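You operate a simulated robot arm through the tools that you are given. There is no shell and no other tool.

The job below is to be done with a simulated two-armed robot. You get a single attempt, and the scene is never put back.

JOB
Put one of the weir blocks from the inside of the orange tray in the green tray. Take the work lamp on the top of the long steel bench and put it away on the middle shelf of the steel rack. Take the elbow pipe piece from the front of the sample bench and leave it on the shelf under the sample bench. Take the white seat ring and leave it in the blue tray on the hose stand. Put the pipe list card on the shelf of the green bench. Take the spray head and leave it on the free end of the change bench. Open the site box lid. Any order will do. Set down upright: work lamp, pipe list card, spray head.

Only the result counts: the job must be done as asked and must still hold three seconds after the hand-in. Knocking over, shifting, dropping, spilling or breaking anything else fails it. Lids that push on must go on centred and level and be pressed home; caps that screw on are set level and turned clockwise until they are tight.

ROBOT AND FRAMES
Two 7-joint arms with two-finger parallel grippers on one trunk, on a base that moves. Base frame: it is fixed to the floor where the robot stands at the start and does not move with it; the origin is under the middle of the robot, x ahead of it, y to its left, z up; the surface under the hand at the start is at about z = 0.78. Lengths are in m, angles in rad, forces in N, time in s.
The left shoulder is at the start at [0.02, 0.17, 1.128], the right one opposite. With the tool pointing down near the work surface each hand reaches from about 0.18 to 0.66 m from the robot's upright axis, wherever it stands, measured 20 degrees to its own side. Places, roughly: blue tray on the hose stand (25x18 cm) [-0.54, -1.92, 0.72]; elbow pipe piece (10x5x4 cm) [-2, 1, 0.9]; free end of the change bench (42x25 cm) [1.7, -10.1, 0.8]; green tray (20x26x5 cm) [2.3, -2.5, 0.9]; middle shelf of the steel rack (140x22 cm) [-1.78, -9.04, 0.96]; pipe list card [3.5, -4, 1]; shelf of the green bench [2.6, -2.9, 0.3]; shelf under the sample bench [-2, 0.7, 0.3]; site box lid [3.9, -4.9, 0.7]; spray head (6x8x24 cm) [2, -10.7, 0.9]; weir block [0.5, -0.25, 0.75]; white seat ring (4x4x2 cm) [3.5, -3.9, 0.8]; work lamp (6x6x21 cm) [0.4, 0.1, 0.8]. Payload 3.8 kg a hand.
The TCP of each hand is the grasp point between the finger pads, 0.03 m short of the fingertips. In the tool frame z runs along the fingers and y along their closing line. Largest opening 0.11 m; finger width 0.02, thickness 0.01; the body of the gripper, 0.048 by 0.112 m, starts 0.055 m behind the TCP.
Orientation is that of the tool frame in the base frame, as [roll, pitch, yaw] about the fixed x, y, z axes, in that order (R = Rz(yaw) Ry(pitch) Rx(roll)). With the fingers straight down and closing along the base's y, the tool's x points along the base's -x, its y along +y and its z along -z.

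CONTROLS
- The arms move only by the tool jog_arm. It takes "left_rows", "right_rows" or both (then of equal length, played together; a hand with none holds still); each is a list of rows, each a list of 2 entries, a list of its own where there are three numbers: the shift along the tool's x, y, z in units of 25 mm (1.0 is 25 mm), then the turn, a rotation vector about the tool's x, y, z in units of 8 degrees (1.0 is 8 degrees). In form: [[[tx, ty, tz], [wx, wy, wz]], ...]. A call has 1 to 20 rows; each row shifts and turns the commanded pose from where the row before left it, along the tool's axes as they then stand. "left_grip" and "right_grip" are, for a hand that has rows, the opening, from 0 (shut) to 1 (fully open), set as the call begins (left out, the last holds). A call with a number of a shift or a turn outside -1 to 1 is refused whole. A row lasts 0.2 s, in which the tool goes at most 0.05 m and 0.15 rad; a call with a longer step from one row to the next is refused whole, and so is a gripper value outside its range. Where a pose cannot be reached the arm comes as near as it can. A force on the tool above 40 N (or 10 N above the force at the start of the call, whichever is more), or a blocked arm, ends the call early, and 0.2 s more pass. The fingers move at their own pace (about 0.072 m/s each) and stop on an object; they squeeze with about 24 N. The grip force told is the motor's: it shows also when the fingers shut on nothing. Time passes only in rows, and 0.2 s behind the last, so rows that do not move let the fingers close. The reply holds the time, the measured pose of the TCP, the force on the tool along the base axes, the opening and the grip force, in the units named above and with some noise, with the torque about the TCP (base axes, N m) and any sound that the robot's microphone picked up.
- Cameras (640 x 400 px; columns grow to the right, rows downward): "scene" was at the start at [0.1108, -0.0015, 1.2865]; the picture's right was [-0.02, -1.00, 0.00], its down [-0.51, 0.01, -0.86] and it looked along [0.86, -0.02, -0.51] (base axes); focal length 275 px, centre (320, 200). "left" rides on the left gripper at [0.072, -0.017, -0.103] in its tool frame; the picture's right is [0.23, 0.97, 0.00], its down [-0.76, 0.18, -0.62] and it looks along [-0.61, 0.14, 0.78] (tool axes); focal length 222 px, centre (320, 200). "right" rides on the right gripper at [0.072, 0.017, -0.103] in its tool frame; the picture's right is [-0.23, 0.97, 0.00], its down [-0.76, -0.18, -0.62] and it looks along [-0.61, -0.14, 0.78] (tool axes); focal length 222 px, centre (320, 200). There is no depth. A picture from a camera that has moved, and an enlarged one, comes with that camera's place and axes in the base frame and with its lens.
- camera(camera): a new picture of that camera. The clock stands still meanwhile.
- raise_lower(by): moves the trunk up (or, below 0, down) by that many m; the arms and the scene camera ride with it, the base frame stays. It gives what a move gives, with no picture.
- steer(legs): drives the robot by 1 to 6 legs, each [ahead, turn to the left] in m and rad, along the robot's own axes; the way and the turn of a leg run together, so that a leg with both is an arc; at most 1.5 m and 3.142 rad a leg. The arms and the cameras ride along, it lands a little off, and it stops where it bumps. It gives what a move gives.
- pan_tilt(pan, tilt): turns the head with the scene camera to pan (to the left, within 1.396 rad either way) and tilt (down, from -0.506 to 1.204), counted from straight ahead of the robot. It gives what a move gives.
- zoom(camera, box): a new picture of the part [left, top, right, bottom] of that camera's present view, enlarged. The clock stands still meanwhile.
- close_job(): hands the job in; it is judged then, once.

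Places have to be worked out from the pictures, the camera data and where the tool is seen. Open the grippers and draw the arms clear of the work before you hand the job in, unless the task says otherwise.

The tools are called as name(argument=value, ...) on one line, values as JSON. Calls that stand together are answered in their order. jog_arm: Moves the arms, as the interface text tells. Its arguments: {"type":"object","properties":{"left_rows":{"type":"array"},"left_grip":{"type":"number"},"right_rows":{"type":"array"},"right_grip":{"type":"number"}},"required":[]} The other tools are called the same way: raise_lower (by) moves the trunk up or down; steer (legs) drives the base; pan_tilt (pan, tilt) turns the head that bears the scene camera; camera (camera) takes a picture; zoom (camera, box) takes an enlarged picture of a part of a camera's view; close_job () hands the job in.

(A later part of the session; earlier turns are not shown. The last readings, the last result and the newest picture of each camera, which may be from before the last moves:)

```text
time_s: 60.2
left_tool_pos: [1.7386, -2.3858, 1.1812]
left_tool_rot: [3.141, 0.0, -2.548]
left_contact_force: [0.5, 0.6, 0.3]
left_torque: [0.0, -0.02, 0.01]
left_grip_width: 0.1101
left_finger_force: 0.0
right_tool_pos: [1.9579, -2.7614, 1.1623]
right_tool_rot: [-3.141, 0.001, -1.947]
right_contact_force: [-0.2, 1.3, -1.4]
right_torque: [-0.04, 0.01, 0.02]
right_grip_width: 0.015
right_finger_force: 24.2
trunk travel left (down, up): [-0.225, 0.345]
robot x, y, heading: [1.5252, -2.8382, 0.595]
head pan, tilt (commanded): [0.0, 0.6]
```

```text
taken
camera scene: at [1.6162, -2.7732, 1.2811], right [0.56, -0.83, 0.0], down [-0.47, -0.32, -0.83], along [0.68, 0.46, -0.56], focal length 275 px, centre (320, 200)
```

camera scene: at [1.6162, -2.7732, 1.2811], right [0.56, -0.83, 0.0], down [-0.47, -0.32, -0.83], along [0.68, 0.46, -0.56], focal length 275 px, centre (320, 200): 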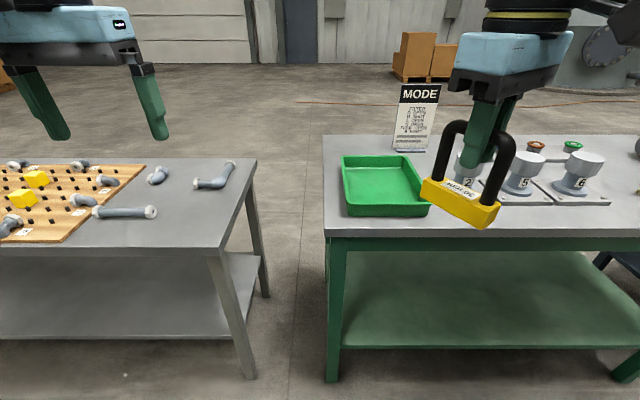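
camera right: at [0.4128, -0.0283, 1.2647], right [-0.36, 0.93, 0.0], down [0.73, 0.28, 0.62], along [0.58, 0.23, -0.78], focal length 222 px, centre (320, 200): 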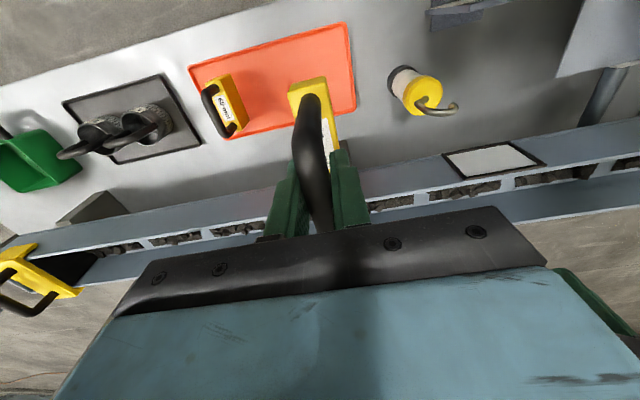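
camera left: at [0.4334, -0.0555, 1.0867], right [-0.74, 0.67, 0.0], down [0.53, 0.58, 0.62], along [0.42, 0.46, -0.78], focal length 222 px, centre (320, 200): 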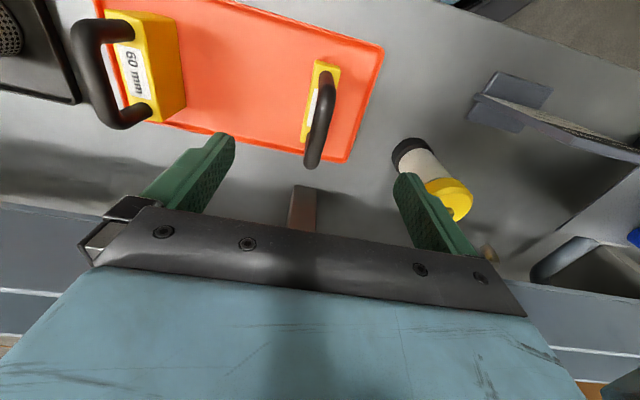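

The green bench top triangulates to z≈0.826 and the tray centre to about (2.35, -2.52), i.e. 0.86 m ahead and 0.21 m right of me. Driving ahead 0.32 m to bring it in reach.

steer(legs=[[0.32, 0]])

pan_tilt(pan=-0.2, tilt=0.8)

camera(camera="scene")

camera(camera="right")

```text
time_s: 62.4
left_tool_pos: [2.0077, -2.2078, 1.1805]
left_tool_rot: [-3.141, -0.001, -2.549]
left_contact_force: [0.0, -0.1, -0.2]
left_torque: [0.0, 0.0, -0.04]
left_grip_width: 0.1099
left_finger_force: 0.0
right_tool_pos: [2.2251, -2.5834, 1.1626]
right_tool_rot: [3.141, 0.001, -1.95]
right_contact_force: [-0.3, 0.4, -0.8]
right_torque: [0.0, 0.01, -0.01]
right_grip_width: 0.0152
right_finger_force: 23.4
trunk travel left (down, up): [-0.225, 0.345]
robot x, y, heading: [1.7953, -2.6531, 0.592]
head pan, tilt (commanded): [0.0, 0.6]
```

```text
time_s: 63.1
left_tool_pos: [2.0073, -2.2081, 1.1816]
left_tool_rot: [3.141, -0.001, -2.551]
left_contact_force: [-0.4, 0.2, -0.5]
left_torque: [0.02, 0.01, -0.01]
left_grip_width: 0.1104
left_finger_force: 0.2
right_tool_pos: [2.2248, -2.5829, 1.1624]
right_tool_rot: [3.141, 0.0, -1.951]
right_contact_force: [-1.0, -0.6, -1.4]
right_torque: [-0.02, 0.0, -0.02]
right_grip_width: 0.0153
right_finger_force: 23.8
trunk travel left (down, up): [-0.225, 0.345]
robot x, y, heading: [1.7915, -2.6538, 0.594]
head pan, tilt (commanded): [-0.201, 0.799]
```

```text
taken
camera scene: at [1.8846, -2.6125, 1.2643], right [0.38, -0.92, 0.0], down [-0.66, -0.27, -0.7], along [0.65, 0.27, -0.72], focal length 275 px, centre (320, 200)
```

scene: 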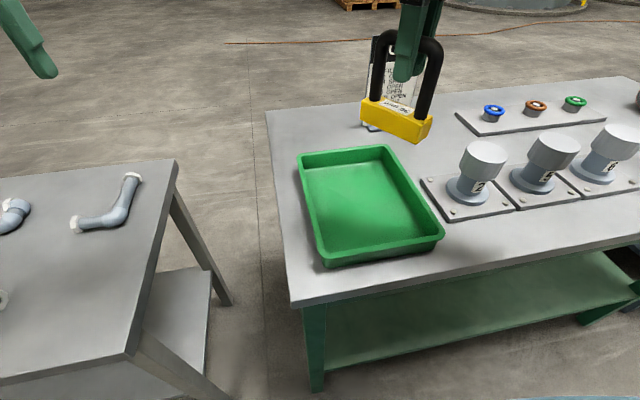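

```text
taken
camera right: at [2.1811, -2.643, 1.2659], right [-0.82, 0.57, 0.0], down [0.45, 0.64, 0.62], along [0.36, 0.51, -0.78], focal length 222 px, centre (320, 200)
```

right: 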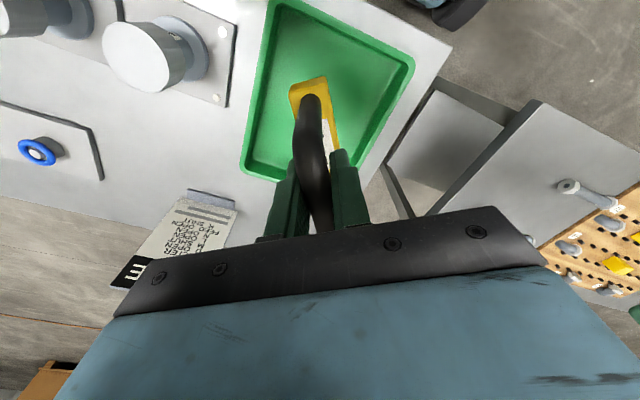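

The tray centre works out near (2.29, -2.545), rim about z 0.89. I'll move the block over it, align it with the tray, and lower to just above.

jog_arm(right_rows=[[[-0.79, -0.617, 0], [0, 0, 0]], [[-0.79, -0.617, 0], [0, 0, 0]], [[-0.79, -0.617, 0], [0, 0, 0]], [[0, 0, 0], [0, 0, 0.84]], [[0, 0, 0], [0, 0, 0.84]], [[0, 0, 0], [0, 0, 0.84]], [[0, 0, 0], [0, 0, 0.84]], [[0, 0, 0], [0, 0, 0.84]], [[0, 0, 0.9], [0, 0, 0]], [[0, 0, 0.9], [0, 0, 0]], [[0, 0, 0.9], [0, 0, 0]], [[0, 0, 0.9], [0, 0, 0]], [[0, 0, 0.9], [0, 0, 0]]])

camera(camera="scene")

camera(camera="right")

```text
time_s: 65.9
left_tool_pos: [2.0072, -2.2077, 1.1824]
left_tool_rot: [3.141, 0.0, -2.552]
left_contact_force: [0.1, -0.3, -0.2]
left_torque: [-0.03, 0.01, -0.01]
left_grip_width: 0.1099
left_finger_force: 0.2
right_tool_pos: [2.2892, -2.5448, 1.0489]
right_tool_rot: [-3.14, 0.001, -2.537]
right_contact_force: [0.0, 0.6, -0.8]
right_torque: [0.04, 0.03, 0.02]
right_grip_width: 0.015
right_finger_force: 24.2
trunk travel left (down, up): [-0.225, 0.345]
robot x, y, heading: [1.7932, -2.6554, 0.592]
head pan, tilt (commanded): [-0.201, 0.799]
```

```text
taken
camera scene: at [1.8849, -2.6125, 1.2642], right [0.38, -0.92, 0.0], down [-0.66, -0.27, -0.7], along [0.64, 0.27, -0.72], focal length 275 px, centre (320, 200)
```

scene: 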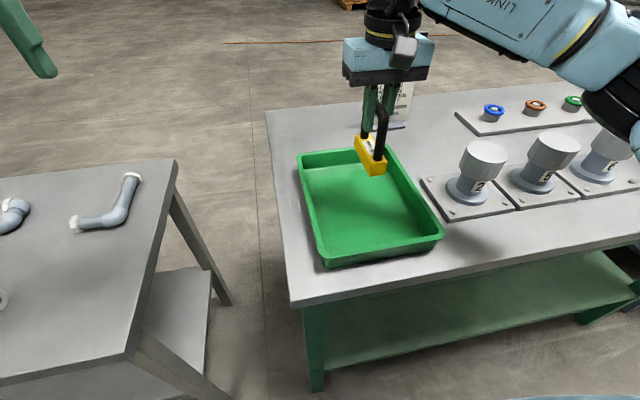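

```text
taken
camera right: at [2.2187, -2.5709, 1.1518], right [-0.37, 0.93, 0.0], down [0.73, 0.29, 0.62], along [0.58, 0.23, -0.78], focal length 222 px, centre (320, 200)
```

right: 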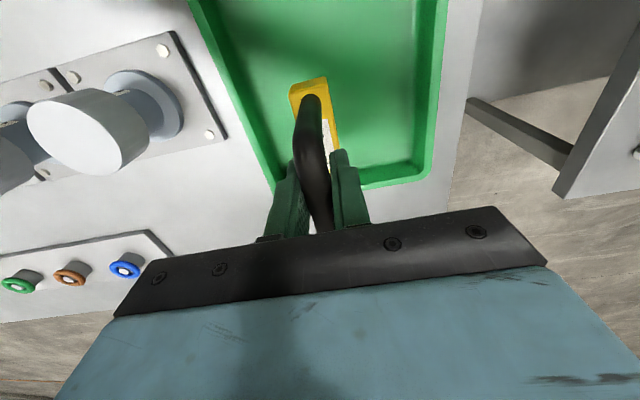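

The block is centred over the tray. Lowering in steps and watching the force for contact.

jog_arm(right_rows=[[[0, 0, 0.8], [0, 0, 0]], [[0, 0, 0.8], [0, 0, 0]], [[0, 0, 0.8], [0, 0, 0]], [[0, 0, 0.4], [0, 0, 0]]])

zoom(camera="scene", box=[280, 80, 480, 280])

```text
time_s: 66.9
left_tool_pos: [2.0075, -2.2071, 1.1814]
left_tool_rot: [3.14, 0.0, -2.552]
left_contact_force: [0.0, 0.8, 1.0]
left_torque: [-0.02, 0.0, 0.0]
left_grip_width: 0.11
left_finger_force: 0.1
right_tool_pos: [2.2891, -2.544, 0.9801]
right_tool_rot: [-3.141, 0.0, -2.538]
right_contact_force: [0.4, 0.0, -1.4]
right_torque: [0.0, 0.04, -0.01]
right_grip_width: 0.015
right_finger_force: 23.9
trunk travel left (down, up): [-0.225, 0.345]
robot x, y, heading: [1.7925, -2.6542, 0.59]
head pan, tilt (commanded): [-0.201, 0.799]
```

```text
2.00 times, centred on (380, 180) of scene
camera zoom: at [1.8847, -2.6125, 1.2642], right [0.38, -0.92, 0.0], down [-0.66, -0.27, -0.7], along [0.64, 0.27, -0.72], focal length 550 px, centre (200, 240)
```

zoom: 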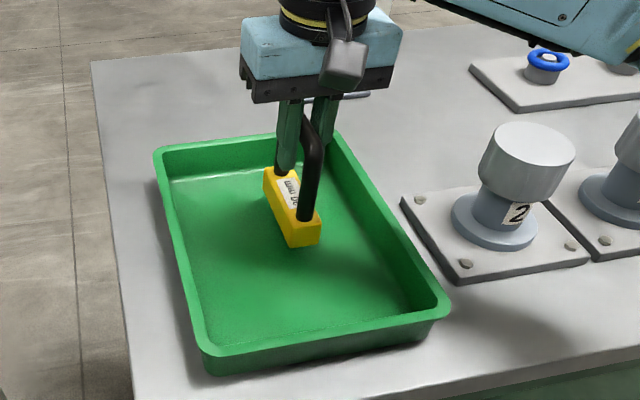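

Still a few centimetres above the tray floor; continuing down slowly.

jog_arm(right_rows=[[[0, 0, 0.3], [0, 0, 0]], [[0, 0, 0.3], [0, 0, 0]], [[0, 0, 0.3], [0, 0, 0]], [[0, 0, 0.3], [0, 0, 0]], [[0, 0, 0.2], [0, 0, 0]]])

zoom(camera="scene", box=[280, 80, 480, 280])

```text
time_s: 68.1
left_tool_pos: [2.0061, -2.2074, 1.1816]
left_tool_rot: [3.14, 0.0, -2.549]
left_contact_force: [0.2, 0.0, -0.1]
left_torque: [0.0, 0.01, 0.01]
left_grip_width: 0.1097
left_finger_force: 0.1
right_tool_pos: [2.2888, -2.5455, 0.9443]
right_tool_rot: [3.142, 0.002, -2.539]
right_contact_force: [1.2, -0.1, 19.4]
right_torque: [0.07, -0.05, -0.02]
right_grip_width: 0.0154
right_finger_force: 24.6
trunk travel left (down, up): [-0.225, 0.345]
robot x, y, heading: [1.7923, -2.656, 0.593]
head pan, tilt (commanded): [-0.201, 0.799]
```

```text
2.00 times, centred on (380, 180) of scene
camera zoom: at [1.8836, -2.6127, 1.2643], right [0.38, -0.92, 0.0], down [-0.66, -0.27, -0.7], along [0.65, 0.27, -0.72], focal length 550 px, centre (200, 240)
```

zoom: 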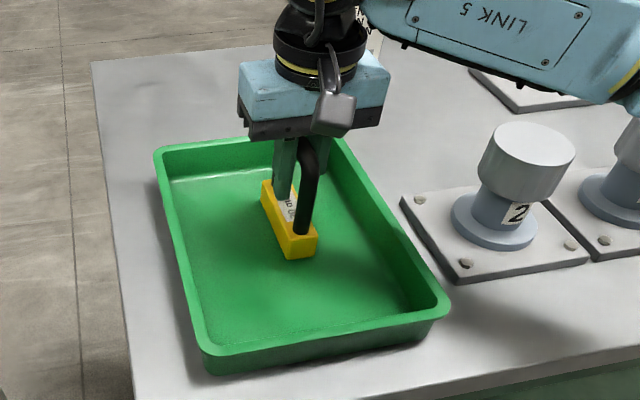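

Contact at TCP z=0.944 with 19 N: the block rests on the tray floor. Opening the gripper and rising.

jog_arm(right_rows=[[[0, 0, -0.05], [0, 0, 0]], [[0, 0, 0], [0, 0, 0]], [[0, 0, 0], [0, 0, 0]], [[0, 0, 0], [0, 0, 0]], [[0, 0, 0], [0, 0, 0]]], right_grip=0.5)

jog_arm(right_rows=[[[0, 0, -0.4], [0, 0, 0]], [[0, 0, -0.8], [0, 0, 0]], [[0, 0, -0.97], [0, 0, 0]], [[0, 0, -0.97], [0, 0, 0]], [[0, 0, -0.97], [0, 0, 0]], [[0, 0, -0.97], [0, 0, 0]], [[0, 0, -0.97], [0, 0, 0]], [[0, 0, -0.97], [0, 0, 0]], [[0, 0, -0.97], [0, 0, 0]], [[0, 0, -0.97], [0, 0, 0]]])

camera(camera="scene")

```text
time_s: 69.3
left_tool_pos: [2.0081, -2.2084, 1.1819]
left_tool_rot: [3.141, 0.0, -2.55]
left_contact_force: [-0.5, 0.0, 1.1]
left_torque: [0.0, -0.01, 0.01]
left_grip_width: 0.1102
left_finger_force: 0.1
right_tool_pos: [2.289, -2.545, 0.9437]
right_tool_rot: [-3.141, 0.001, -2.538]
right_contact_force: [-0.2, 0.3, -0.3]
right_torque: [-0.02, 0.01, 0.01]
right_grip_width: 0.0549
right_finger_force: 0.0
trunk travel left (down, up): [-0.225, 0.345]
robot x, y, heading: [1.7927, -2.6532, 0.591]
head pan, tilt (commanded): [-0.201, 0.799]
```

```text
time_s: 71.5
left_tool_pos: [2.0068, -2.2077, 1.1821]
left_tool_rot: [3.14, -0.001, -2.551]
left_contact_force: [0.0, 0.0, 0.7]
left_torque: [-0.02, 0.01, -0.02]
left_grip_width: 0.11
left_finger_force: 0.0
right_tool_pos: [2.2885, -2.5446, 1.169]
right_tool_rot: [-3.141, 0.0, -2.538]
right_contact_force: [-0.1, -0.5, -0.7]
right_torque: [0.02, 0.0, 0.01]
right_grip_width: 0.055
right_finger_force: 0.1
trunk travel left (down, up): [-0.225, 0.345]
robot x, y, heading: [1.7883, -2.6569, 0.592]
head pan, tilt (commanded): [-0.201, 0.799]
```

```text
taken
camera scene: at [1.8842, -2.6126, 1.2643], right [0.38, -0.92, 0.0], down [-0.66, -0.27, -0.7], along [0.65, 0.27, -0.72], focal length 275 px, centre (320, 200)
```

scene: 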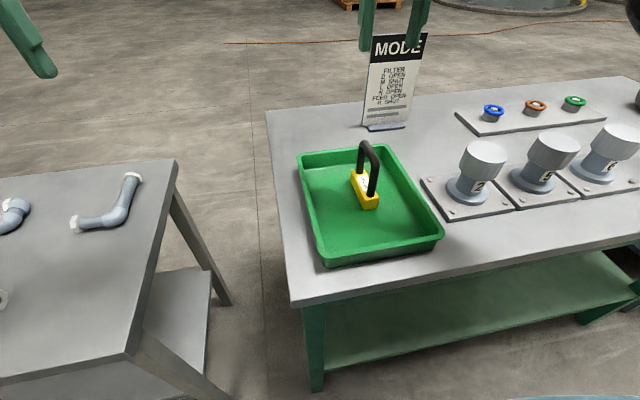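

The block stands in the green tray. Now I'll draw the right hand in, back off, turn along the aisle again and go on to look at the card and ring.

jog_arm(right_rows=[[[0.9, 0, 0], [0, 0, 0]], [[0.9, 0, 0], [0, 0, 0]], [[0.9, 0, 0], [0, 0, 0]], [[0.5, 0, 0], [0, 0, 0]]], right_grip=1.0)

steer(legs=[[-0.4, 0], [0, -1.565], [1.2, 0]])

pan_tilt(pan=0.6, tilt=0.4)

camera(camera="scene")

```text
time_s: 72.5
left_tool_pos: [2.0076, -2.2081, 1.1815]
left_tool_rot: [-3.14, 0.001, -2.55]
left_contact_force: [0.7, -0.4, 0.4]
left_torque: [0.01, 0.01, 0.02]
left_grip_width: 0.1101
left_finger_force: 0.1
right_tool_pos: [2.2241, -2.5901, 1.1699]
right_tool_rot: [-3.141, 0.0, -2.54]
right_contact_force: [0.0, -1.3, -0.3]
right_torque: [-0.02, -0.01, -0.02]
right_grip_width: 0.1099
right_finger_force: 0.0
trunk travel left (down, up): [-0.225, 0.345]
robot x, y, heading: [1.795, -2.655, 0.591]
head pan, tilt (commanded): [-0.201, 0.799]
```

```text
time_s: 84.6
left_tool_pos: [2.582, -4.1023, 1.181]
left_tool_rot: [3.141, 0.001, 2.162]
left_contact_force: [0.5, -0.2, -0.3]
left_torque: [-0.01, 0.01, -0.01]
left_grip_width: 0.11
left_finger_force: 0.0
right_tool_pos: [2.2018, -4.3208, 1.1696]
right_tool_rot: [-3.142, 0.001, 2.176]
right_contact_force: [0.2, -0.6, 0.3]
right_torque: [0.02, -0.02, 0.01]
right_grip_width: 0.1097
right_finger_force: 0.0
trunk travel left (down, up): [-0.225, 0.345]
robot x, y, heading: [2.1368, -3.8888, -0.981]
head pan, tilt (commanded): [-0.201, 0.799]
```

```text
time_s: 85.7
left_tool_pos: [2.5839, -4.1036, 1.1824]
left_tool_rot: [-3.141, 0.0, 2.162]
left_contact_force: [-0.1, 0.2, -0.2]
left_torque: [-0.01, 0.01, 0.01]
left_grip_width: 0.11
left_finger_force: 0.0
right_tool_pos: [2.2011, -4.3208, 1.17]
right_tool_rot: [3.141, 0.0, 2.173]
right_contact_force: [0.5, -0.4, 0.5]
right_torque: [-0.01, 0.0, 0.01]
right_grip_width: 0.1101
right_finger_force: 0.1
trunk travel left (down, up): [-0.225, 0.345]
robot x, y, heading: [2.1348, -3.892, -0.982]
head pan, tilt (commanded): [0.6, 0.4]
```

```text
taken
camera scene: at [2.2332, -3.9401, 1.2993], right [-0.37, -0.93, 0.0], down [-0.36, 0.14, -0.92], along [0.86, -0.34, -0.39], focal length 275 px, centre (320, 200)
```

scene: 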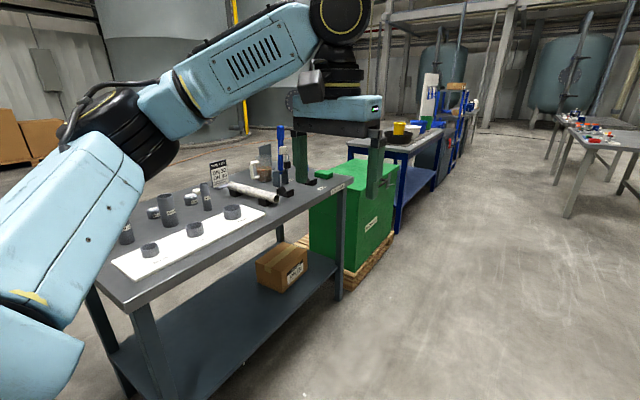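

I can see a dark bench with many small parts and a card, then a green box (probably the site box). Zooming in.

zoom(camera="scene", box=[100, 110, 340, 300])

zoom(camera="scene", box=[280, 90, 460, 300])

```text
2.11 times, centred on (220, 205) of scene
camera zoom: at [2.2332, -3.9401, 1.2993], right [-0.37, -0.93, 0.0], down [-0.36, 0.14, -0.92], along [0.86, -0.34, -0.39], focal length 579 px, centre (530, 190)
```

zoom: 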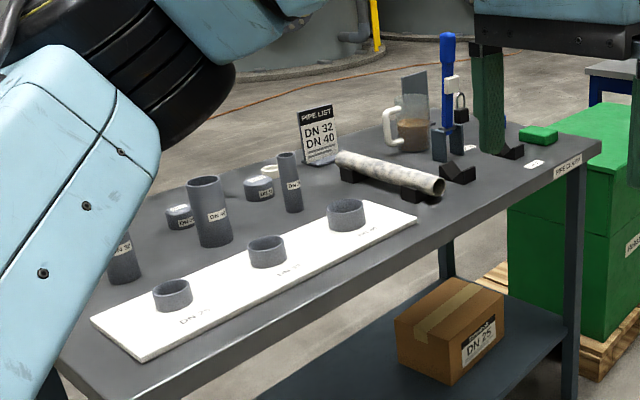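

```text
1.90 times, centred on (370, 195) of scene
camera zoom: at [2.2332, -3.9401, 1.2993], right [-0.37, -0.93, 0.0], down [-0.36, 0.14, -0.92], along [0.86, -0.34, -0.39], focal length 524 px, centre (225, 210)
```

zoom: 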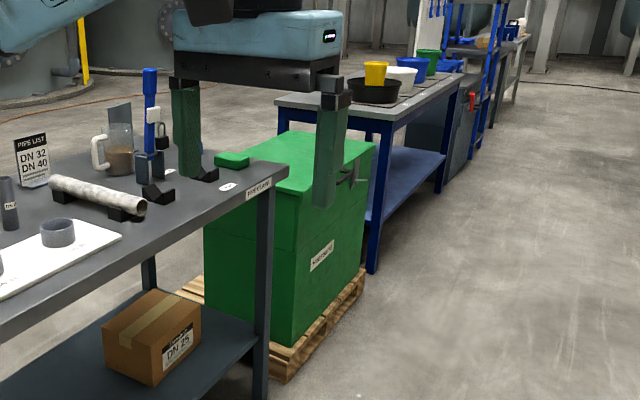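

The PIPE LIST card stands at the back of this bench and a small whitish ring lies near it. I'll drive 0.7 m further and turn to face the bench.

steer(legs=[[0.72, 0], [0, 1.585]])

pan_tilt(pan=0.0, tilt=0.5)

camera(camera="scene")

```text
time_s: 93.4
left_tool_pos: [2.7386, -4.0258, 1.181]
left_tool_rot: [3.14, 0.001, -2.535]
left_contact_force: [-0.5, 0.3, 0.0]
left_torque: [0.02, 0.0, 0.01]
left_grip_width: 0.1102
left_finger_force: 0.0
right_tool_pos: [2.9594, -4.405, 1.1701]
right_tool_rot: [3.141, 0.001, -2.524]
right_contact_force: [0.2, 0.0, -0.3]
right_torque: [0.02, 0.01, -0.03]
right_grip_width: 0.1104
right_finger_force: 0.1
trunk travel left (down, up): [-0.225, 0.345]
robot x, y, heading: [2.5299, -4.479, 0.608]
head pan, tilt (commanded): [0.6, 0.4]
```

```text
time_s: 94.4
left_tool_pos: [2.7384, -4.0256, 1.1823]
left_tool_rot: [3.14, 0.0, -2.533]
left_contact_force: [0.4, 0.9, -0.4]
left_torque: [-0.02, 0.02, 0.01]
left_grip_width: 0.1098
left_finger_force: 0.1
right_tool_pos: [2.9605, -4.4046, 1.1701]
right_tool_rot: [-3.14, 0.0, -2.525]
right_contact_force: [-0.6, 0.0, 0.8]
right_torque: [0.02, 0.0, 0.01]
right_grip_width: 0.1098
right_finger_force: 0.1
trunk travel left (down, up): [-0.225, 0.345]
robot x, y, heading: [2.5286, -4.4759, 0.603]
head pan, tilt (commanded): [0.0, 0.499]
```

```text
taken
camera scene: at [2.6214, -4.4124, 1.2902], right [0.57, -0.82, 0.0], down [-0.39, -0.27, -0.88], along [0.72, 0.5, -0.48], focal length 275 px, centre (320, 200)
```

scene: 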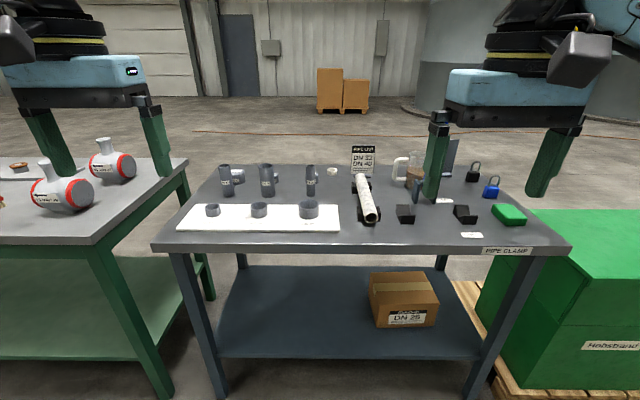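

Now facing the pipe bench squarely. Zooming in for details on card, ring and the green box.

zoom(camera="scene", box=[300, 120, 460, 240])

zoom(camera="scene", box=[160, 120, 340, 250])

zoom(camera="scene", box=[440, 120, 640, 400])

```text
3.33 times, centred on (380, 180) of scene
camera zoom: at [2.6214, -4.4124, 1.2902], right [0.57, -0.82, 0.0], down [-0.39, -0.27, -0.88], along [0.72, 0.5, -0.48], focal length 916 px, centre (120, 267)
```

zoom: 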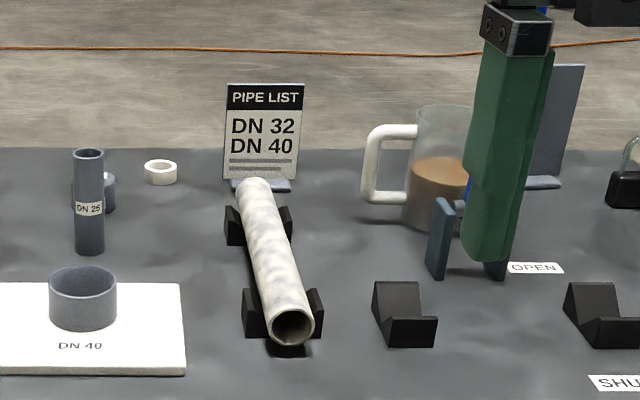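

```text
3.08 times, centred on (250, 185) of scene
camera zoom: at [2.6214, -4.4124, 1.2902], right [0.57, -0.82, 0.0], down [-0.39, -0.27, -0.88], along [0.72, 0.5, -0.48], focal length 846 px, centre (535, 246)
```

zoom: 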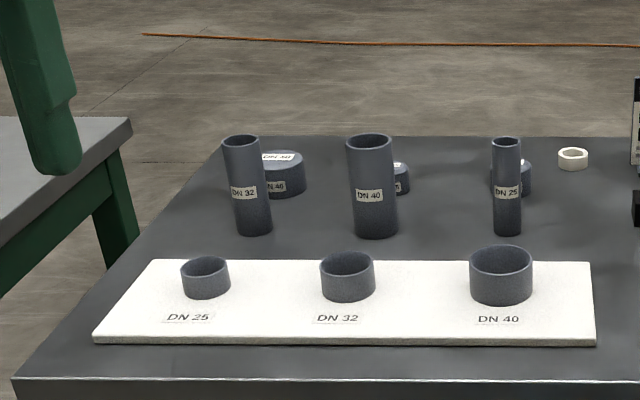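

```text
1.43 times, centred on (540, 260) of scene
camera zoom: at [2.6214, -4.4124, 1.2902], right [0.57, -0.82, 0.0], down [-0.39, -0.27, -0.88], along [0.72, 0.5, -0.48], focal length 393 px, centre (6, 114)
```

zoom: 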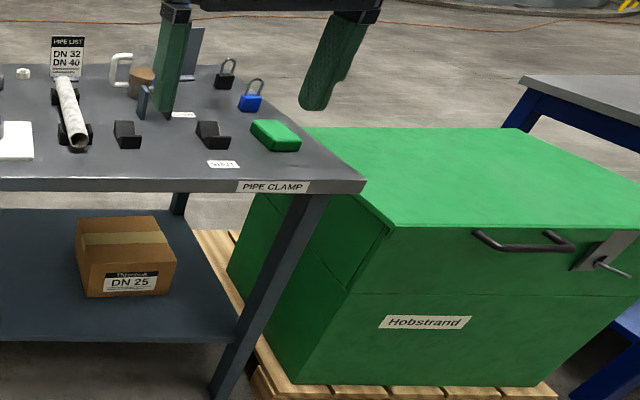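

The ring triangulates to about (3.52, -3.855, 0.85) and the card to (3.56, -3.98), top z≈0.97, both far back on the bench. To see how close I may drive, I'll look down at my own base.

pan_tilt(pan=0.0, tilt=1.2)

camera(camera="scene")

```text
time_s: 95.5
left_tool_pos: [2.7368, -4.0266, 1.1813]
left_tool_rot: [3.141, -0.001, -2.536]
left_contact_force: [0.5, 0.0, -0.2]
left_torque: [0.01, -0.01, -0.02]
left_grip_width: 0.1099
left_finger_force: 0.1
right_tool_pos: [2.9611, -4.4049, 1.1694]
right_tool_rot: [-3.142, 0.0, -2.522]
right_contact_force: [0.3, 0.2, -0.4]
right_torque: [-0.03, -0.01, -0.01]
right_grip_width: 0.11
right_finger_force: 0.0
trunk travel left (down, up): [-0.225, 0.345]
robot x, y, heading: [2.5287, -4.4758, 0.61]
head pan, tilt (commanded): [0.0, 1.201]
```

```text
taken
camera scene: at [2.5926, -4.4323, 1.2365], right [0.57, -0.82, 0.0], down [-0.77, -0.53, -0.36], along [0.3, 0.21, -0.93], focal length 275 px, centre (320, 200)
```

scene: 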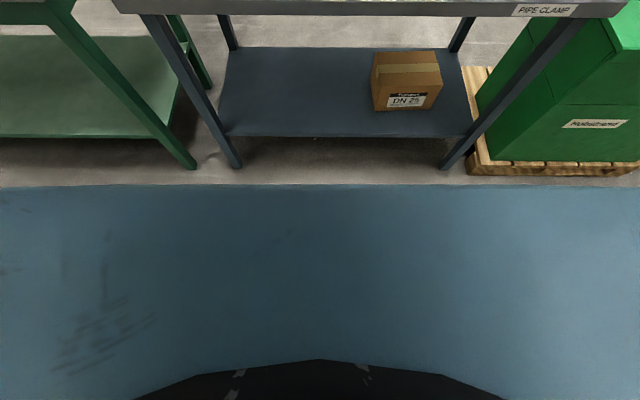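

The blue panel below is my own chest cover; the bench edge is about 0.69 m ahead. The blue post on this bench is tall (top z≈1.13), so I'll raise the right hand, pitch it 45° forward-down for a grip on the card's side edges, and then look before driving in.

jog_arm(right_rows=[[[-0.9, 0, -0.7], [0, 0, 0]], [[-0.9, 0, -0.7], [0, 0, 0]], [[-0.9, 0, -0.7], [0, 0, 0]], [[-0.9, 0, -0.7], [0, 0, 0]], [[0, 0, 0], [0, -0.9375, 0]], [[0, 0, 0], [0, -0.9375, 0]], [[0, 0, 0], [0, -0.9375, 0]], [[0, 0, 0], [0, -0.9375, 0]], [[0, 0, 0], [0, -0.9375, 0]], [[0, 0, 0], [0, -0.9375, 0]]])

pan_tilt(pan=-0.2, tilt=0.5)

camera(camera="scene")

camera(camera="right")

```text
time_s: 97.7
left_tool_pos: [2.7376, -4.0259, 1.1824]
left_tool_rot: [-3.141, 0.0, -2.535]
left_contact_force: [0.0, -0.7, -0.3]
left_torque: [0.02, 0.04, -0.01]
left_grip_width: 0.1102
left_finger_force: 0.0
right_tool_pos: [3.0342, -4.3533, 1.2393]
right_tool_rot: [3.142, 0.79, -2.524]
right_contact_force: [0.0, 1.0, -0.8]
right_torque: [-0.04, 0.02, 0.01]
right_grip_width: 0.1105
right_finger_force: 0.0
trunk travel left (down, up): [-0.225, 0.345]
robot x, y, heading: [2.5288, -4.473, 0.604]
head pan, tilt (commanded): [0.0, 1.201]
```

```text
time_s: 98.8
left_tool_pos: [2.7378, -4.0253, 1.1813]
left_tool_rot: [3.14, 0.0, -2.537]
left_contact_force: [1.5, 0.3, 1.1]
left_torque: [-0.01, 0.02, -0.01]
left_grip_width: 0.11
left_finger_force: 0.0
right_tool_pos: [3.0344, -4.3525, 1.2389]
right_tool_rot: [-3.141, 0.787, -2.524]
right_contact_force: [-0.6, 0.0, 0.0]
right_torque: [0.04, -0.02, -0.01]
right_grip_width: 0.1102
right_finger_force: 0.0
trunk travel left (down, up): [-0.225, 0.345]
robot x, y, heading: [2.5304, -4.472, 0.609]
head pan, tilt (commanded): [-0.201, 0.499]
```

```text
taken
camera scene: at [2.6302, -4.4283, 1.2901], right [0.39, -0.92, 0.0], down [-0.44, -0.19, -0.88], along [0.81, 0.35, -0.48], focal length 275 px, centre (320, 200)
```

scene: 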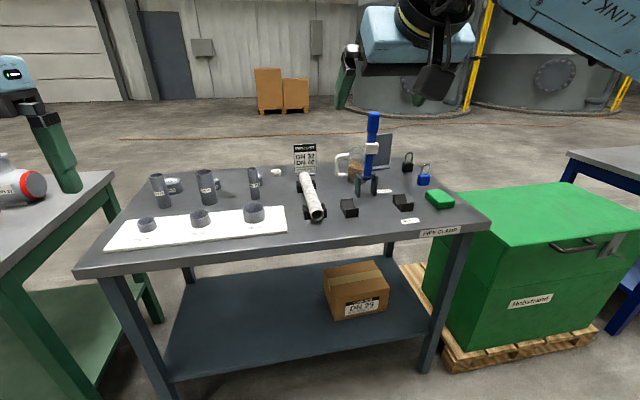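

```text
taken
camera right: at [2.9214, -4.4105, 1.2616], right [-0.43, 0.89, 0.16], down [0.18, -0.09, 0.98], along [0.88, 0.45, -0.12], focal length 222 px, centre (320, 200)
```

right: 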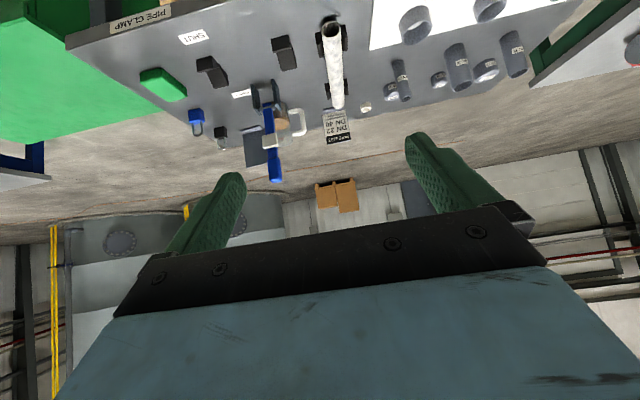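

The hand is pitched as wanted. I'll drive ahead 0.39 m, leaving about 0.30 m from my axis to the bench edge.

steer(legs=[[0.39, 0]])

pan_tilt(pan=-0.25, tilt=0.6)

camera(camera="scene")

zoom(camera="scene", box=[220, 100, 380, 220])

camera(camera="right")

```text
time_s: 101.2
left_tool_pos: [3.0608, -3.805, 1.1816]
left_tool_rot: [-3.14, 0.001, -2.54]
left_contact_force: [0.6, 0.4, -0.4]
left_torque: [0.0, 0.04, 0.0]
left_grip_width: 0.1101
left_finger_force: 0.1
right_tool_pos: [3.3559, -4.133, 1.2393]
right_tool_rot: [-3.141, 0.785, -2.527]
right_contact_force: [-0.5, 0.9, 0.1]
right_torque: [0.01, -0.02, -0.01]
right_grip_width: 0.11
right_finger_force: 0.0
trunk travel left (down, up): [-0.225, 0.345]
robot x, y, heading: [2.8542, -4.2546, 0.598]
head pan, tilt (commanded): [-0.201, 0.499]
```

```text
time_s: 101.9
left_tool_pos: [3.061, -3.8051, 1.1809]
left_tool_rot: [-3.141, 0.0, -2.54]
left_contact_force: [0.0, -0.3, 0.4]
left_torque: [-0.03, -0.01, -0.02]
left_grip_width: 0.11
left_finger_force: 0.1
right_tool_pos: [3.355, -4.1341, 1.2395]
right_tool_rot: [-3.141, 0.787, -2.527]
right_contact_force: [0.7, -0.7, -0.3]
right_torque: [-0.01, -0.01, -0.02]
right_grip_width: 0.1099
right_finger_force: 0.0
trunk travel left (down, up): [-0.225, 0.345]
robot x, y, heading: [2.8505, -4.2544, 0.599]
head pan, tilt (commanded): [-0.25, 0.6]
```

```text
taken
camera scene: at [2.9514, -4.2123, 1.2812], right [0.34, -0.94, 0.0], down [-0.53, -0.19, -0.83], along [0.78, 0.28, -0.56], focal length 275 px, centre (320, 200)
```

scene: 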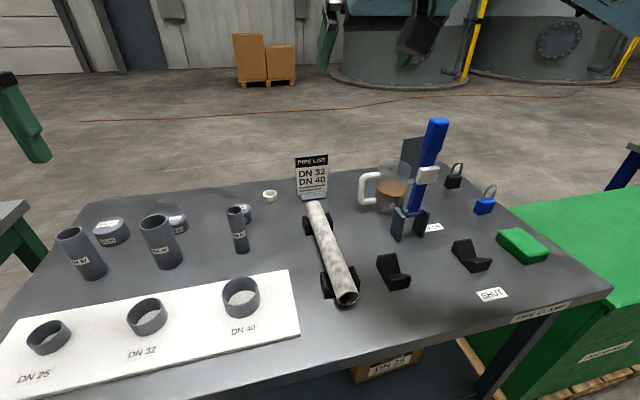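

```text
3.33 times, centred on (300, 160) of scene
camera zoom: at [2.9514, -4.2123, 1.2812], right [0.34, -0.94, 0.0], down [-0.53, -0.19, -0.83], along [0.78, 0.28, -0.56], focal length 916 px, centre (387, 333)
```

zoom: 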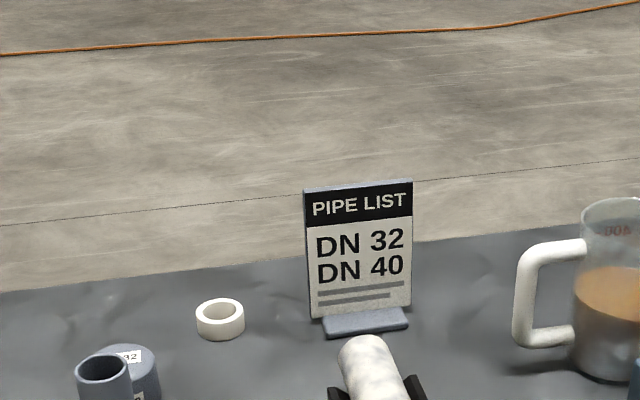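

```text
taken
camera right: at [3.2434, -4.1907, 1.2617], right [-0.43, 0.89, 0.16], down [0.18, -0.09, 0.98], along [0.88, 0.45, -0.12], focal length 222 px, centre (320, 200)
```

right: 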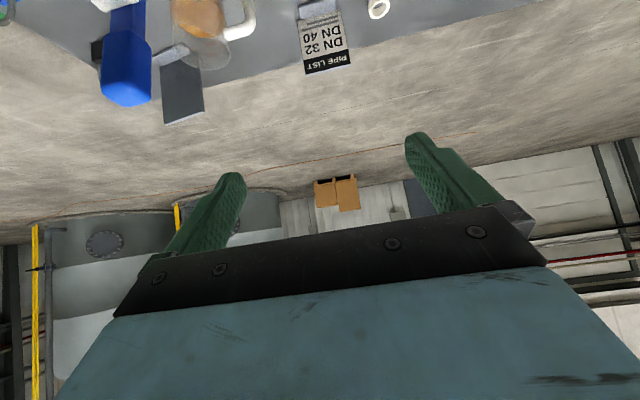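

Card centre triangulates well: top edge at (3.559, -3.967, 0.973), width about 9 cm, standing square to the bench. The blue lever (top at (3.455, -4.242, 1.13)) is near my right forearm's side, so I'll look at the right arm's elbow before reaching in.

pan_tilt(pan=-0.9, tilt=0.3)

camera(camera="scene")

camera(camera="left")

```text
time_s: 102.9
left_tool_pos: [3.0618, -3.8051, 1.1821]
left_tool_rot: [3.142, 0.001, -2.54]
left_contact_force: [0.2, -0.2, 0.8]
left_torque: [0.0, 0.0, 0.02]
left_grip_width: 0.11
left_finger_force: 0.0
right_tool_pos: [3.3565, -4.1338, 1.2409]
right_tool_rot: [-3.14, 0.785, -2.528]
right_contact_force: [0.0, -0.4, 0.2]
right_torque: [-0.02, 0.02, 0.01]
right_grip_width: 0.1099
right_finger_force: 0.0
trunk travel left (down, up): [-0.225, 0.345]
robot x, y, heading: [2.852, -4.2583, 0.6]
head pan, tilt (commanded): [-0.901, 0.3]
```

```text
taken
camera scene: at [2.9578, -4.2702, 1.3086], right [-0.29, -0.96, 0.0], down [-0.28, 0.09, -0.96], along [0.91, -0.28, -0.3], focal length 275 px, centre (320, 200)
```

scene: 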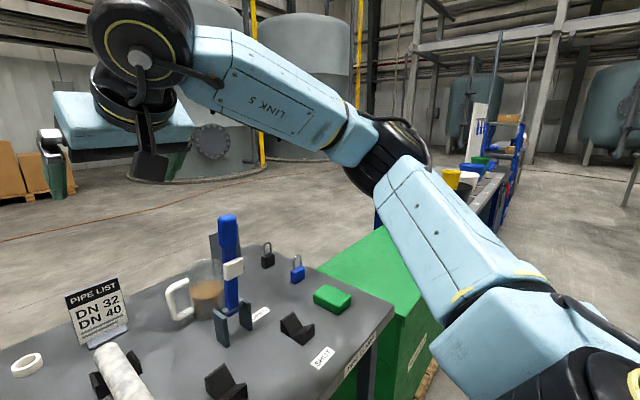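

```text
taken
camera left: at [3.01, -3.86, 1.2847], right [-0.74, 0.67, 0.0], down [0.53, 0.58, 0.62], along [0.42, 0.46, -0.78], focal length 222 px, centre (320, 200)
```

left: 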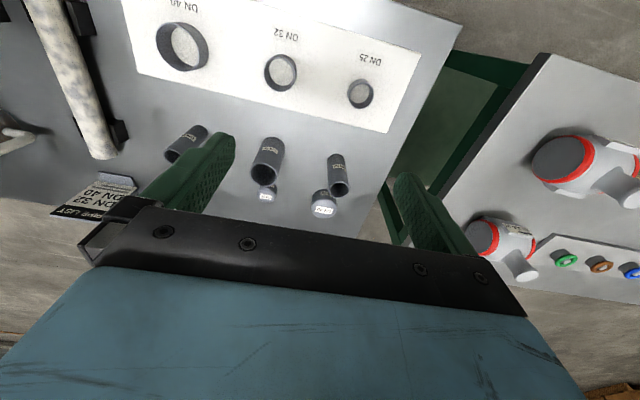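

The right elbow is well out and above the lever, and extending along the tool axis moves the forearm away from it. I'll advance along the tool axis toward a pre-grasp point about 10 cm short of the card.

jog_arm(right_rows=[[[0.116, 0.0663, 0.995], [0, 0, 0]], [[0.116, 0.0663, 0.995], [0, 0, 0]], [[0.116, 0.0663, 0.995], [0, 0, 0]], [[0.116, 0.0663, 0.995], [0, 0, 0]], [[0.116, 0.0663, 0.995], [0, 0, 0]], [[0.116, 0.0663, 0.995], [0, 0, 0]], [[0.116, 0.0663, 0.995], [0, 0, 0]], [[0.116, 0.0663, 0.995], [0, 0, 0]], [[0.116, 0.0663, 0.995], [0, 0, 0]], [[0.116, 0.0663, 0.995], [0, 0, 0]]])

pan_tilt(pan=-0.35, tilt=0.55)

camera(camera="scene")

camera(camera="right")

```text
time_s: 105.1
left_tool_pos: [3.0607, -3.8042, 1.1819]
left_tool_rot: [-3.141, 0.0, -2.54]
left_contact_force: [-0.6, 0.4, -0.3]
left_torque: [-0.01, 0.02, 0.02]
left_grip_width: 0.1102
left_finger_force: 0.0
right_tool_pos: [3.4741, -4.0288, 1.0441]
right_tool_rot: [3.141, 0.787, -2.527]
right_contact_force: [-0.3, 0.6, 0.5]
right_torque: [0.0, -0.01, 0.01]
right_grip_width: 0.11
right_finger_force: 0.1
trunk travel left (down, up): [-0.225, 0.345]
robot x, y, heading: [2.8517, -4.2551, 0.601]
head pan, tilt (commanded): [-0.901, 0.3]
```

```text
time_s: 106.1
left_tool_pos: [3.0614, -3.8045, 1.1824]
left_tool_rot: [3.14, 0.0, -2.539]
left_contact_force: [0.0, 0.5, 0.8]
left_torque: [0.0, 0.02, 0.0]
left_grip_width: 0.1099
left_finger_force: 0.0
right_tool_pos: [3.4735, -4.03, 1.0435]
right_tool_rot: [3.141, 0.785, -2.526]
right_contact_force: [-0.4, -0.9, 0.7]
right_torque: [-0.02, -0.01, -0.03]
right_grip_width: 0.1103
right_finger_force: 0.0
trunk travel left (down, up): [-0.225, 0.345]
robot x, y, heading: [2.8542, -4.2557, 0.601]
head pan, tilt (commanded): [-0.351, 0.55]
```

```text
taken
camera scene: at [2.9556, -4.2206, 1.2857], right [0.25, -0.97, 0.0], down [-0.51, -0.13, -0.85], along [0.83, 0.21, -0.52], focal length 275 px, centre (320, 200)
```

scene: 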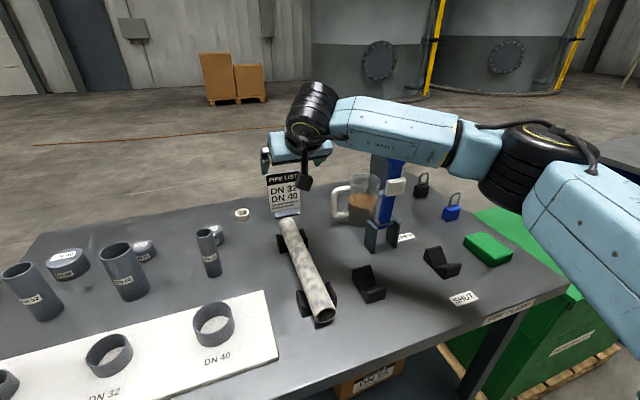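

```text
taken
camera right: at [3.3607, -4.0861, 1.066], right [-0.43, 0.89, 0.16], down [0.18, -0.09, 0.98], along [0.88, 0.45, -0.12], focal length 222 px, centre (320, 200)
```

right: 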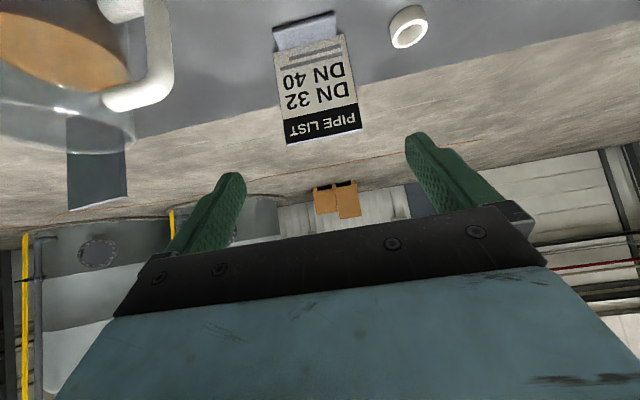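

The card is centred on the tool axis and parallel to the finger line, and the forearm clears the lever by more than 10 cm. Advancing 10 cm and checking again.

jog_arm(right_rows=[[[0.03, 0, 0.95], [0, 0, 0]], [[0.03, 0, 0.95], [0, 0, 0]], [[0.03, 0, 0.95], [0, 0, 0]], [[0.03, 0, 0.95], [0, 0, 0]]])

camera(camera="right")

camera(camera="scene")

```text
time_s: 107.1
left_tool_pos: [3.0617, -3.8049, 1.1804]
left_tool_rot: [3.141, 0.0, -2.54]
left_contact_force: [-0.2, -0.1, 0.6]
left_torque: [0.0, -0.02, 0.0]
left_grip_width: 0.1101
left_finger_force: 0.1
right_tool_pos: [3.5266, -3.99, 0.9746]
right_tool_rot: [-3.14, 0.786, -2.527]
right_contact_force: [-0.1, -0.5, -0.1]
right_torque: [0.02, -0.02, -0.01]
right_grip_width: 0.1102
right_finger_force: 0.2
trunk travel left (down, up): [-0.225, 0.345]
robot x, y, heading: [2.8508, -4.2533, 0.601]
head pan, tilt (commanded): [-0.351, 0.55]
```

```text
taken
camera right: at [3.4145, -4.0489, 0.9961], right [-0.43, 0.89, 0.16], down [0.18, -0.09, 0.98], along [0.88, 0.45, -0.12], focal length 222 px, centre (320, 200)
```

right: 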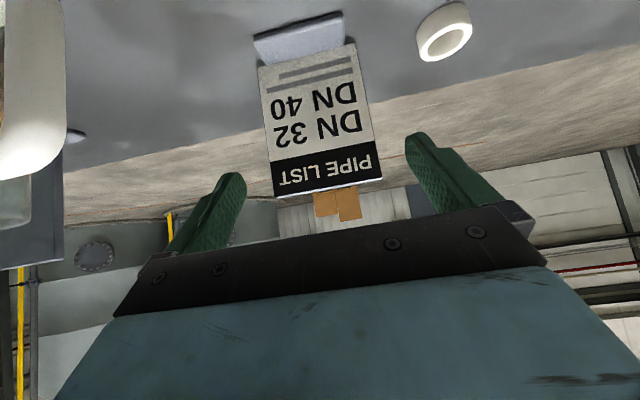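

```text
taken
camera scene: at [2.9557, -4.2202, 1.2856], right [0.25, -0.97, 0.0], down [-0.51, -0.13, -0.85], along [0.83, 0.21, -0.52], focal length 275 px, centre (320, 200)
```

scene: 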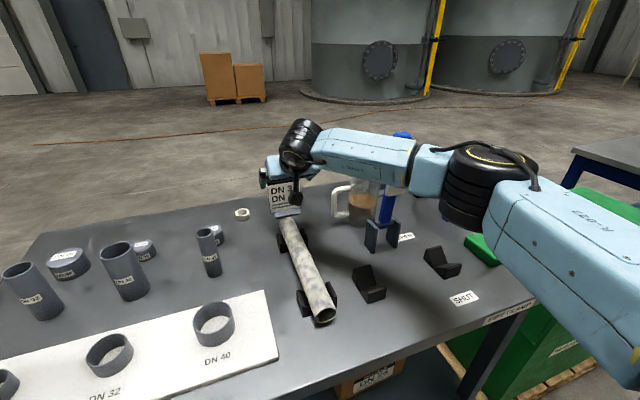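

The lever's tip now shows just behind the forearm. Before the last 5 cm I'll zoom in to judge that gap.

zoom(camera="scene", box=[250, 100, 500, 260])

zoom(camera="left", box=[0, 0, 320, 220])

```text
2.50 times, centred on (375, 180) of scene
camera zoom: at [2.9557, -4.2202, 1.2856], right [0.25, -0.97, 0.0], down [-0.51, -0.13, -0.85], along [0.83, 0.21, -0.52], focal length 687 px, centre (182, 250)
```

zoom: 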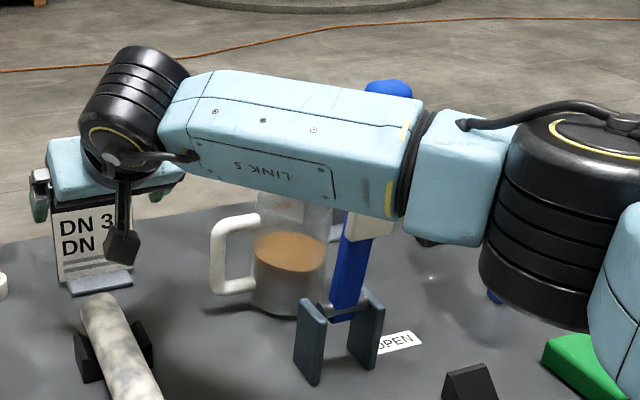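

```text
1.82 times, centred on (160, 110) of left
camera zoom: at [3.0102, -3.8597, 1.2845], right [-0.74, 0.67, 0.0], down [0.53, 0.58, 0.62], along [0.42, 0.46, -0.78], focal length 404 px, centre (611, 364)
```

zoom: 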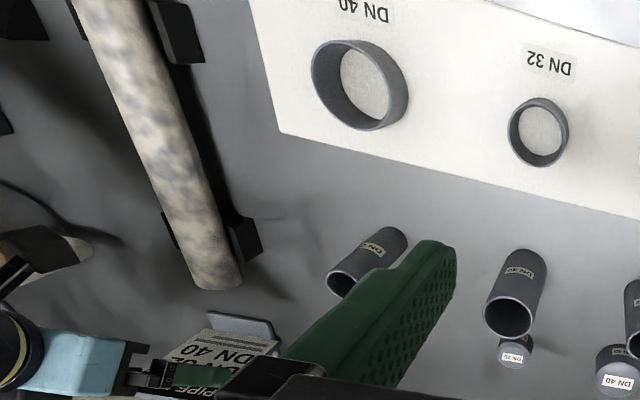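

The gap to the lever is only about 3 cm with this bent elbow. Backing the base 6 cm will straighten the arm and pull the forearm away from the lever, so I do that and then re-check the hand's alignment.

steer(legs=[[-0.06, 0]])

camera(camera="right")

```text
time_s: 108.1
left_tool_pos: [3.013, -3.8389, 1.1818]
left_tool_rot: [3.14, 0.001, -2.537]
left_contact_force: [-0.3, -1.0, 0.9]
left_torque: [0.01, -0.05, -0.03]
left_grip_width: 0.1102
left_finger_force: 0.1
right_tool_pos: [3.4773, -4.0263, 0.9755]
right_tool_rot: [-3.141, 0.789, -2.529]
right_contact_force: [-1.2, 0.2, 0.1]
right_torque: [-0.02, 0.02, 0.02]
right_grip_width: 0.1103
right_finger_force: 0.0
trunk travel left (down, up): [-0.225, 0.345]
robot x, y, heading: [2.8018, -4.2874, 0.6]
head pan, tilt (commanded): [-0.351, 0.55]
```

```text
taken
camera right: at [3.3644, -4.0835, 0.997], right [-0.43, 0.89, 0.16], down [0.18, -0.09, 0.98], along [0.88, 0.45, -0.12], focal length 222 px, centre (320, 200)
```

right: 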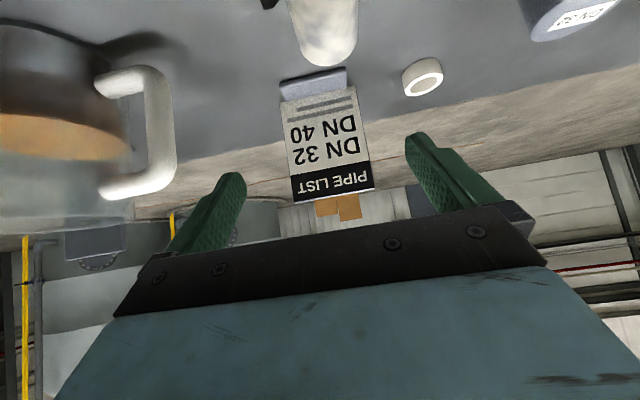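

Alignment is still good (card centre within about 3 mm of the tool axis). Moving the hand forward and slightly down so the fingers straddle the card.

jog_arm(right_rows=[[[-0.4, 0, 0.97], [0, 0, 0]], [[-0.4, 0, 0.97], [0, 0, 0]], [[-0.4, -0.02, 0.97], [0, 0, 0]], [[-0.38, -0.02, 0.97], [0, 0, 0]]])

camera(camera="right")

zoom(camera="scene", box=[230, 80, 490, 260])

```text
time_s: 109.1
left_tool_pos: [3.0121, -3.8385, 1.1816]
left_tool_rot: [3.142, 0.0, -2.539]
left_contact_force: [0.0, 1.0, 0.0]
left_torque: [-0.02, 0.03, -0.01]
left_grip_width: 0.1102
left_finger_force: 0.0
right_tool_pos: [3.5307, -3.9888, 0.9471]
right_tool_rot: [-3.141, 0.787, -2.527]
right_contact_force: [0.0, 0.1, -0.8]
right_torque: [0.0, 0.0, -0.01]
right_grip_width: 0.1099
right_finger_force: 0.0
right hand out of reach, approached as far as the arm can: row 3, 4
trunk travel left (down, up): [-0.225, 0.345]
robot x, y, heading: [2.8011, -4.2899, 0.603]
head pan, tilt (commanded): [-0.351, 0.55]
```

```text
taken
camera right: at [3.4174, -4.0464, 0.9684], right [-0.43, 0.89, 0.16], down [0.18, -0.09, 0.98], along [0.88, 0.45, -0.12], focal length 222 px, centre (320, 200)
```

right: 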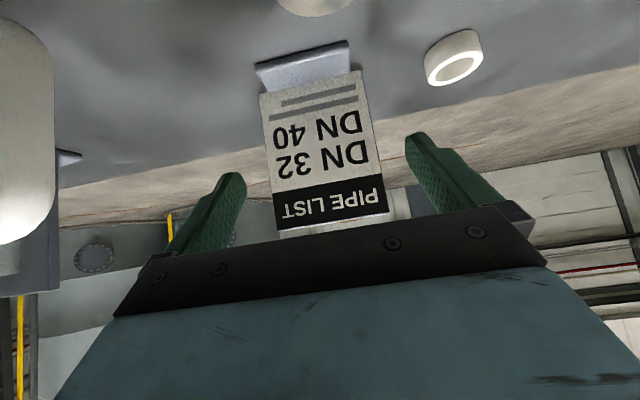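

```text
2.22 times, centred on (360, 170) of scene
camera zoom: at [2.9066, -4.2542, 1.2856], right [0.25, -0.97, 0.0], down [-0.51, -0.13, -0.85], along [0.83, 0.21, -0.52], focal length 611 px, centre (231, 267)
```

zoom: 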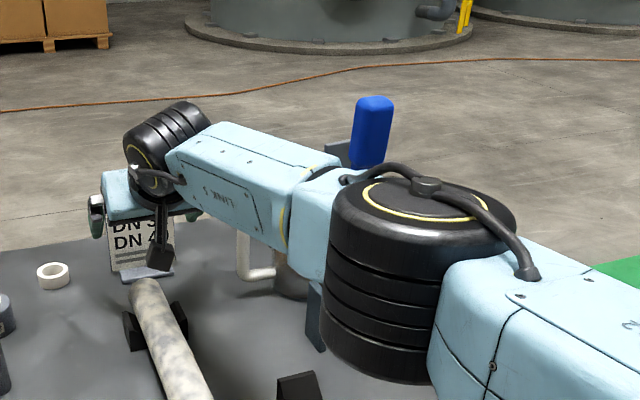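

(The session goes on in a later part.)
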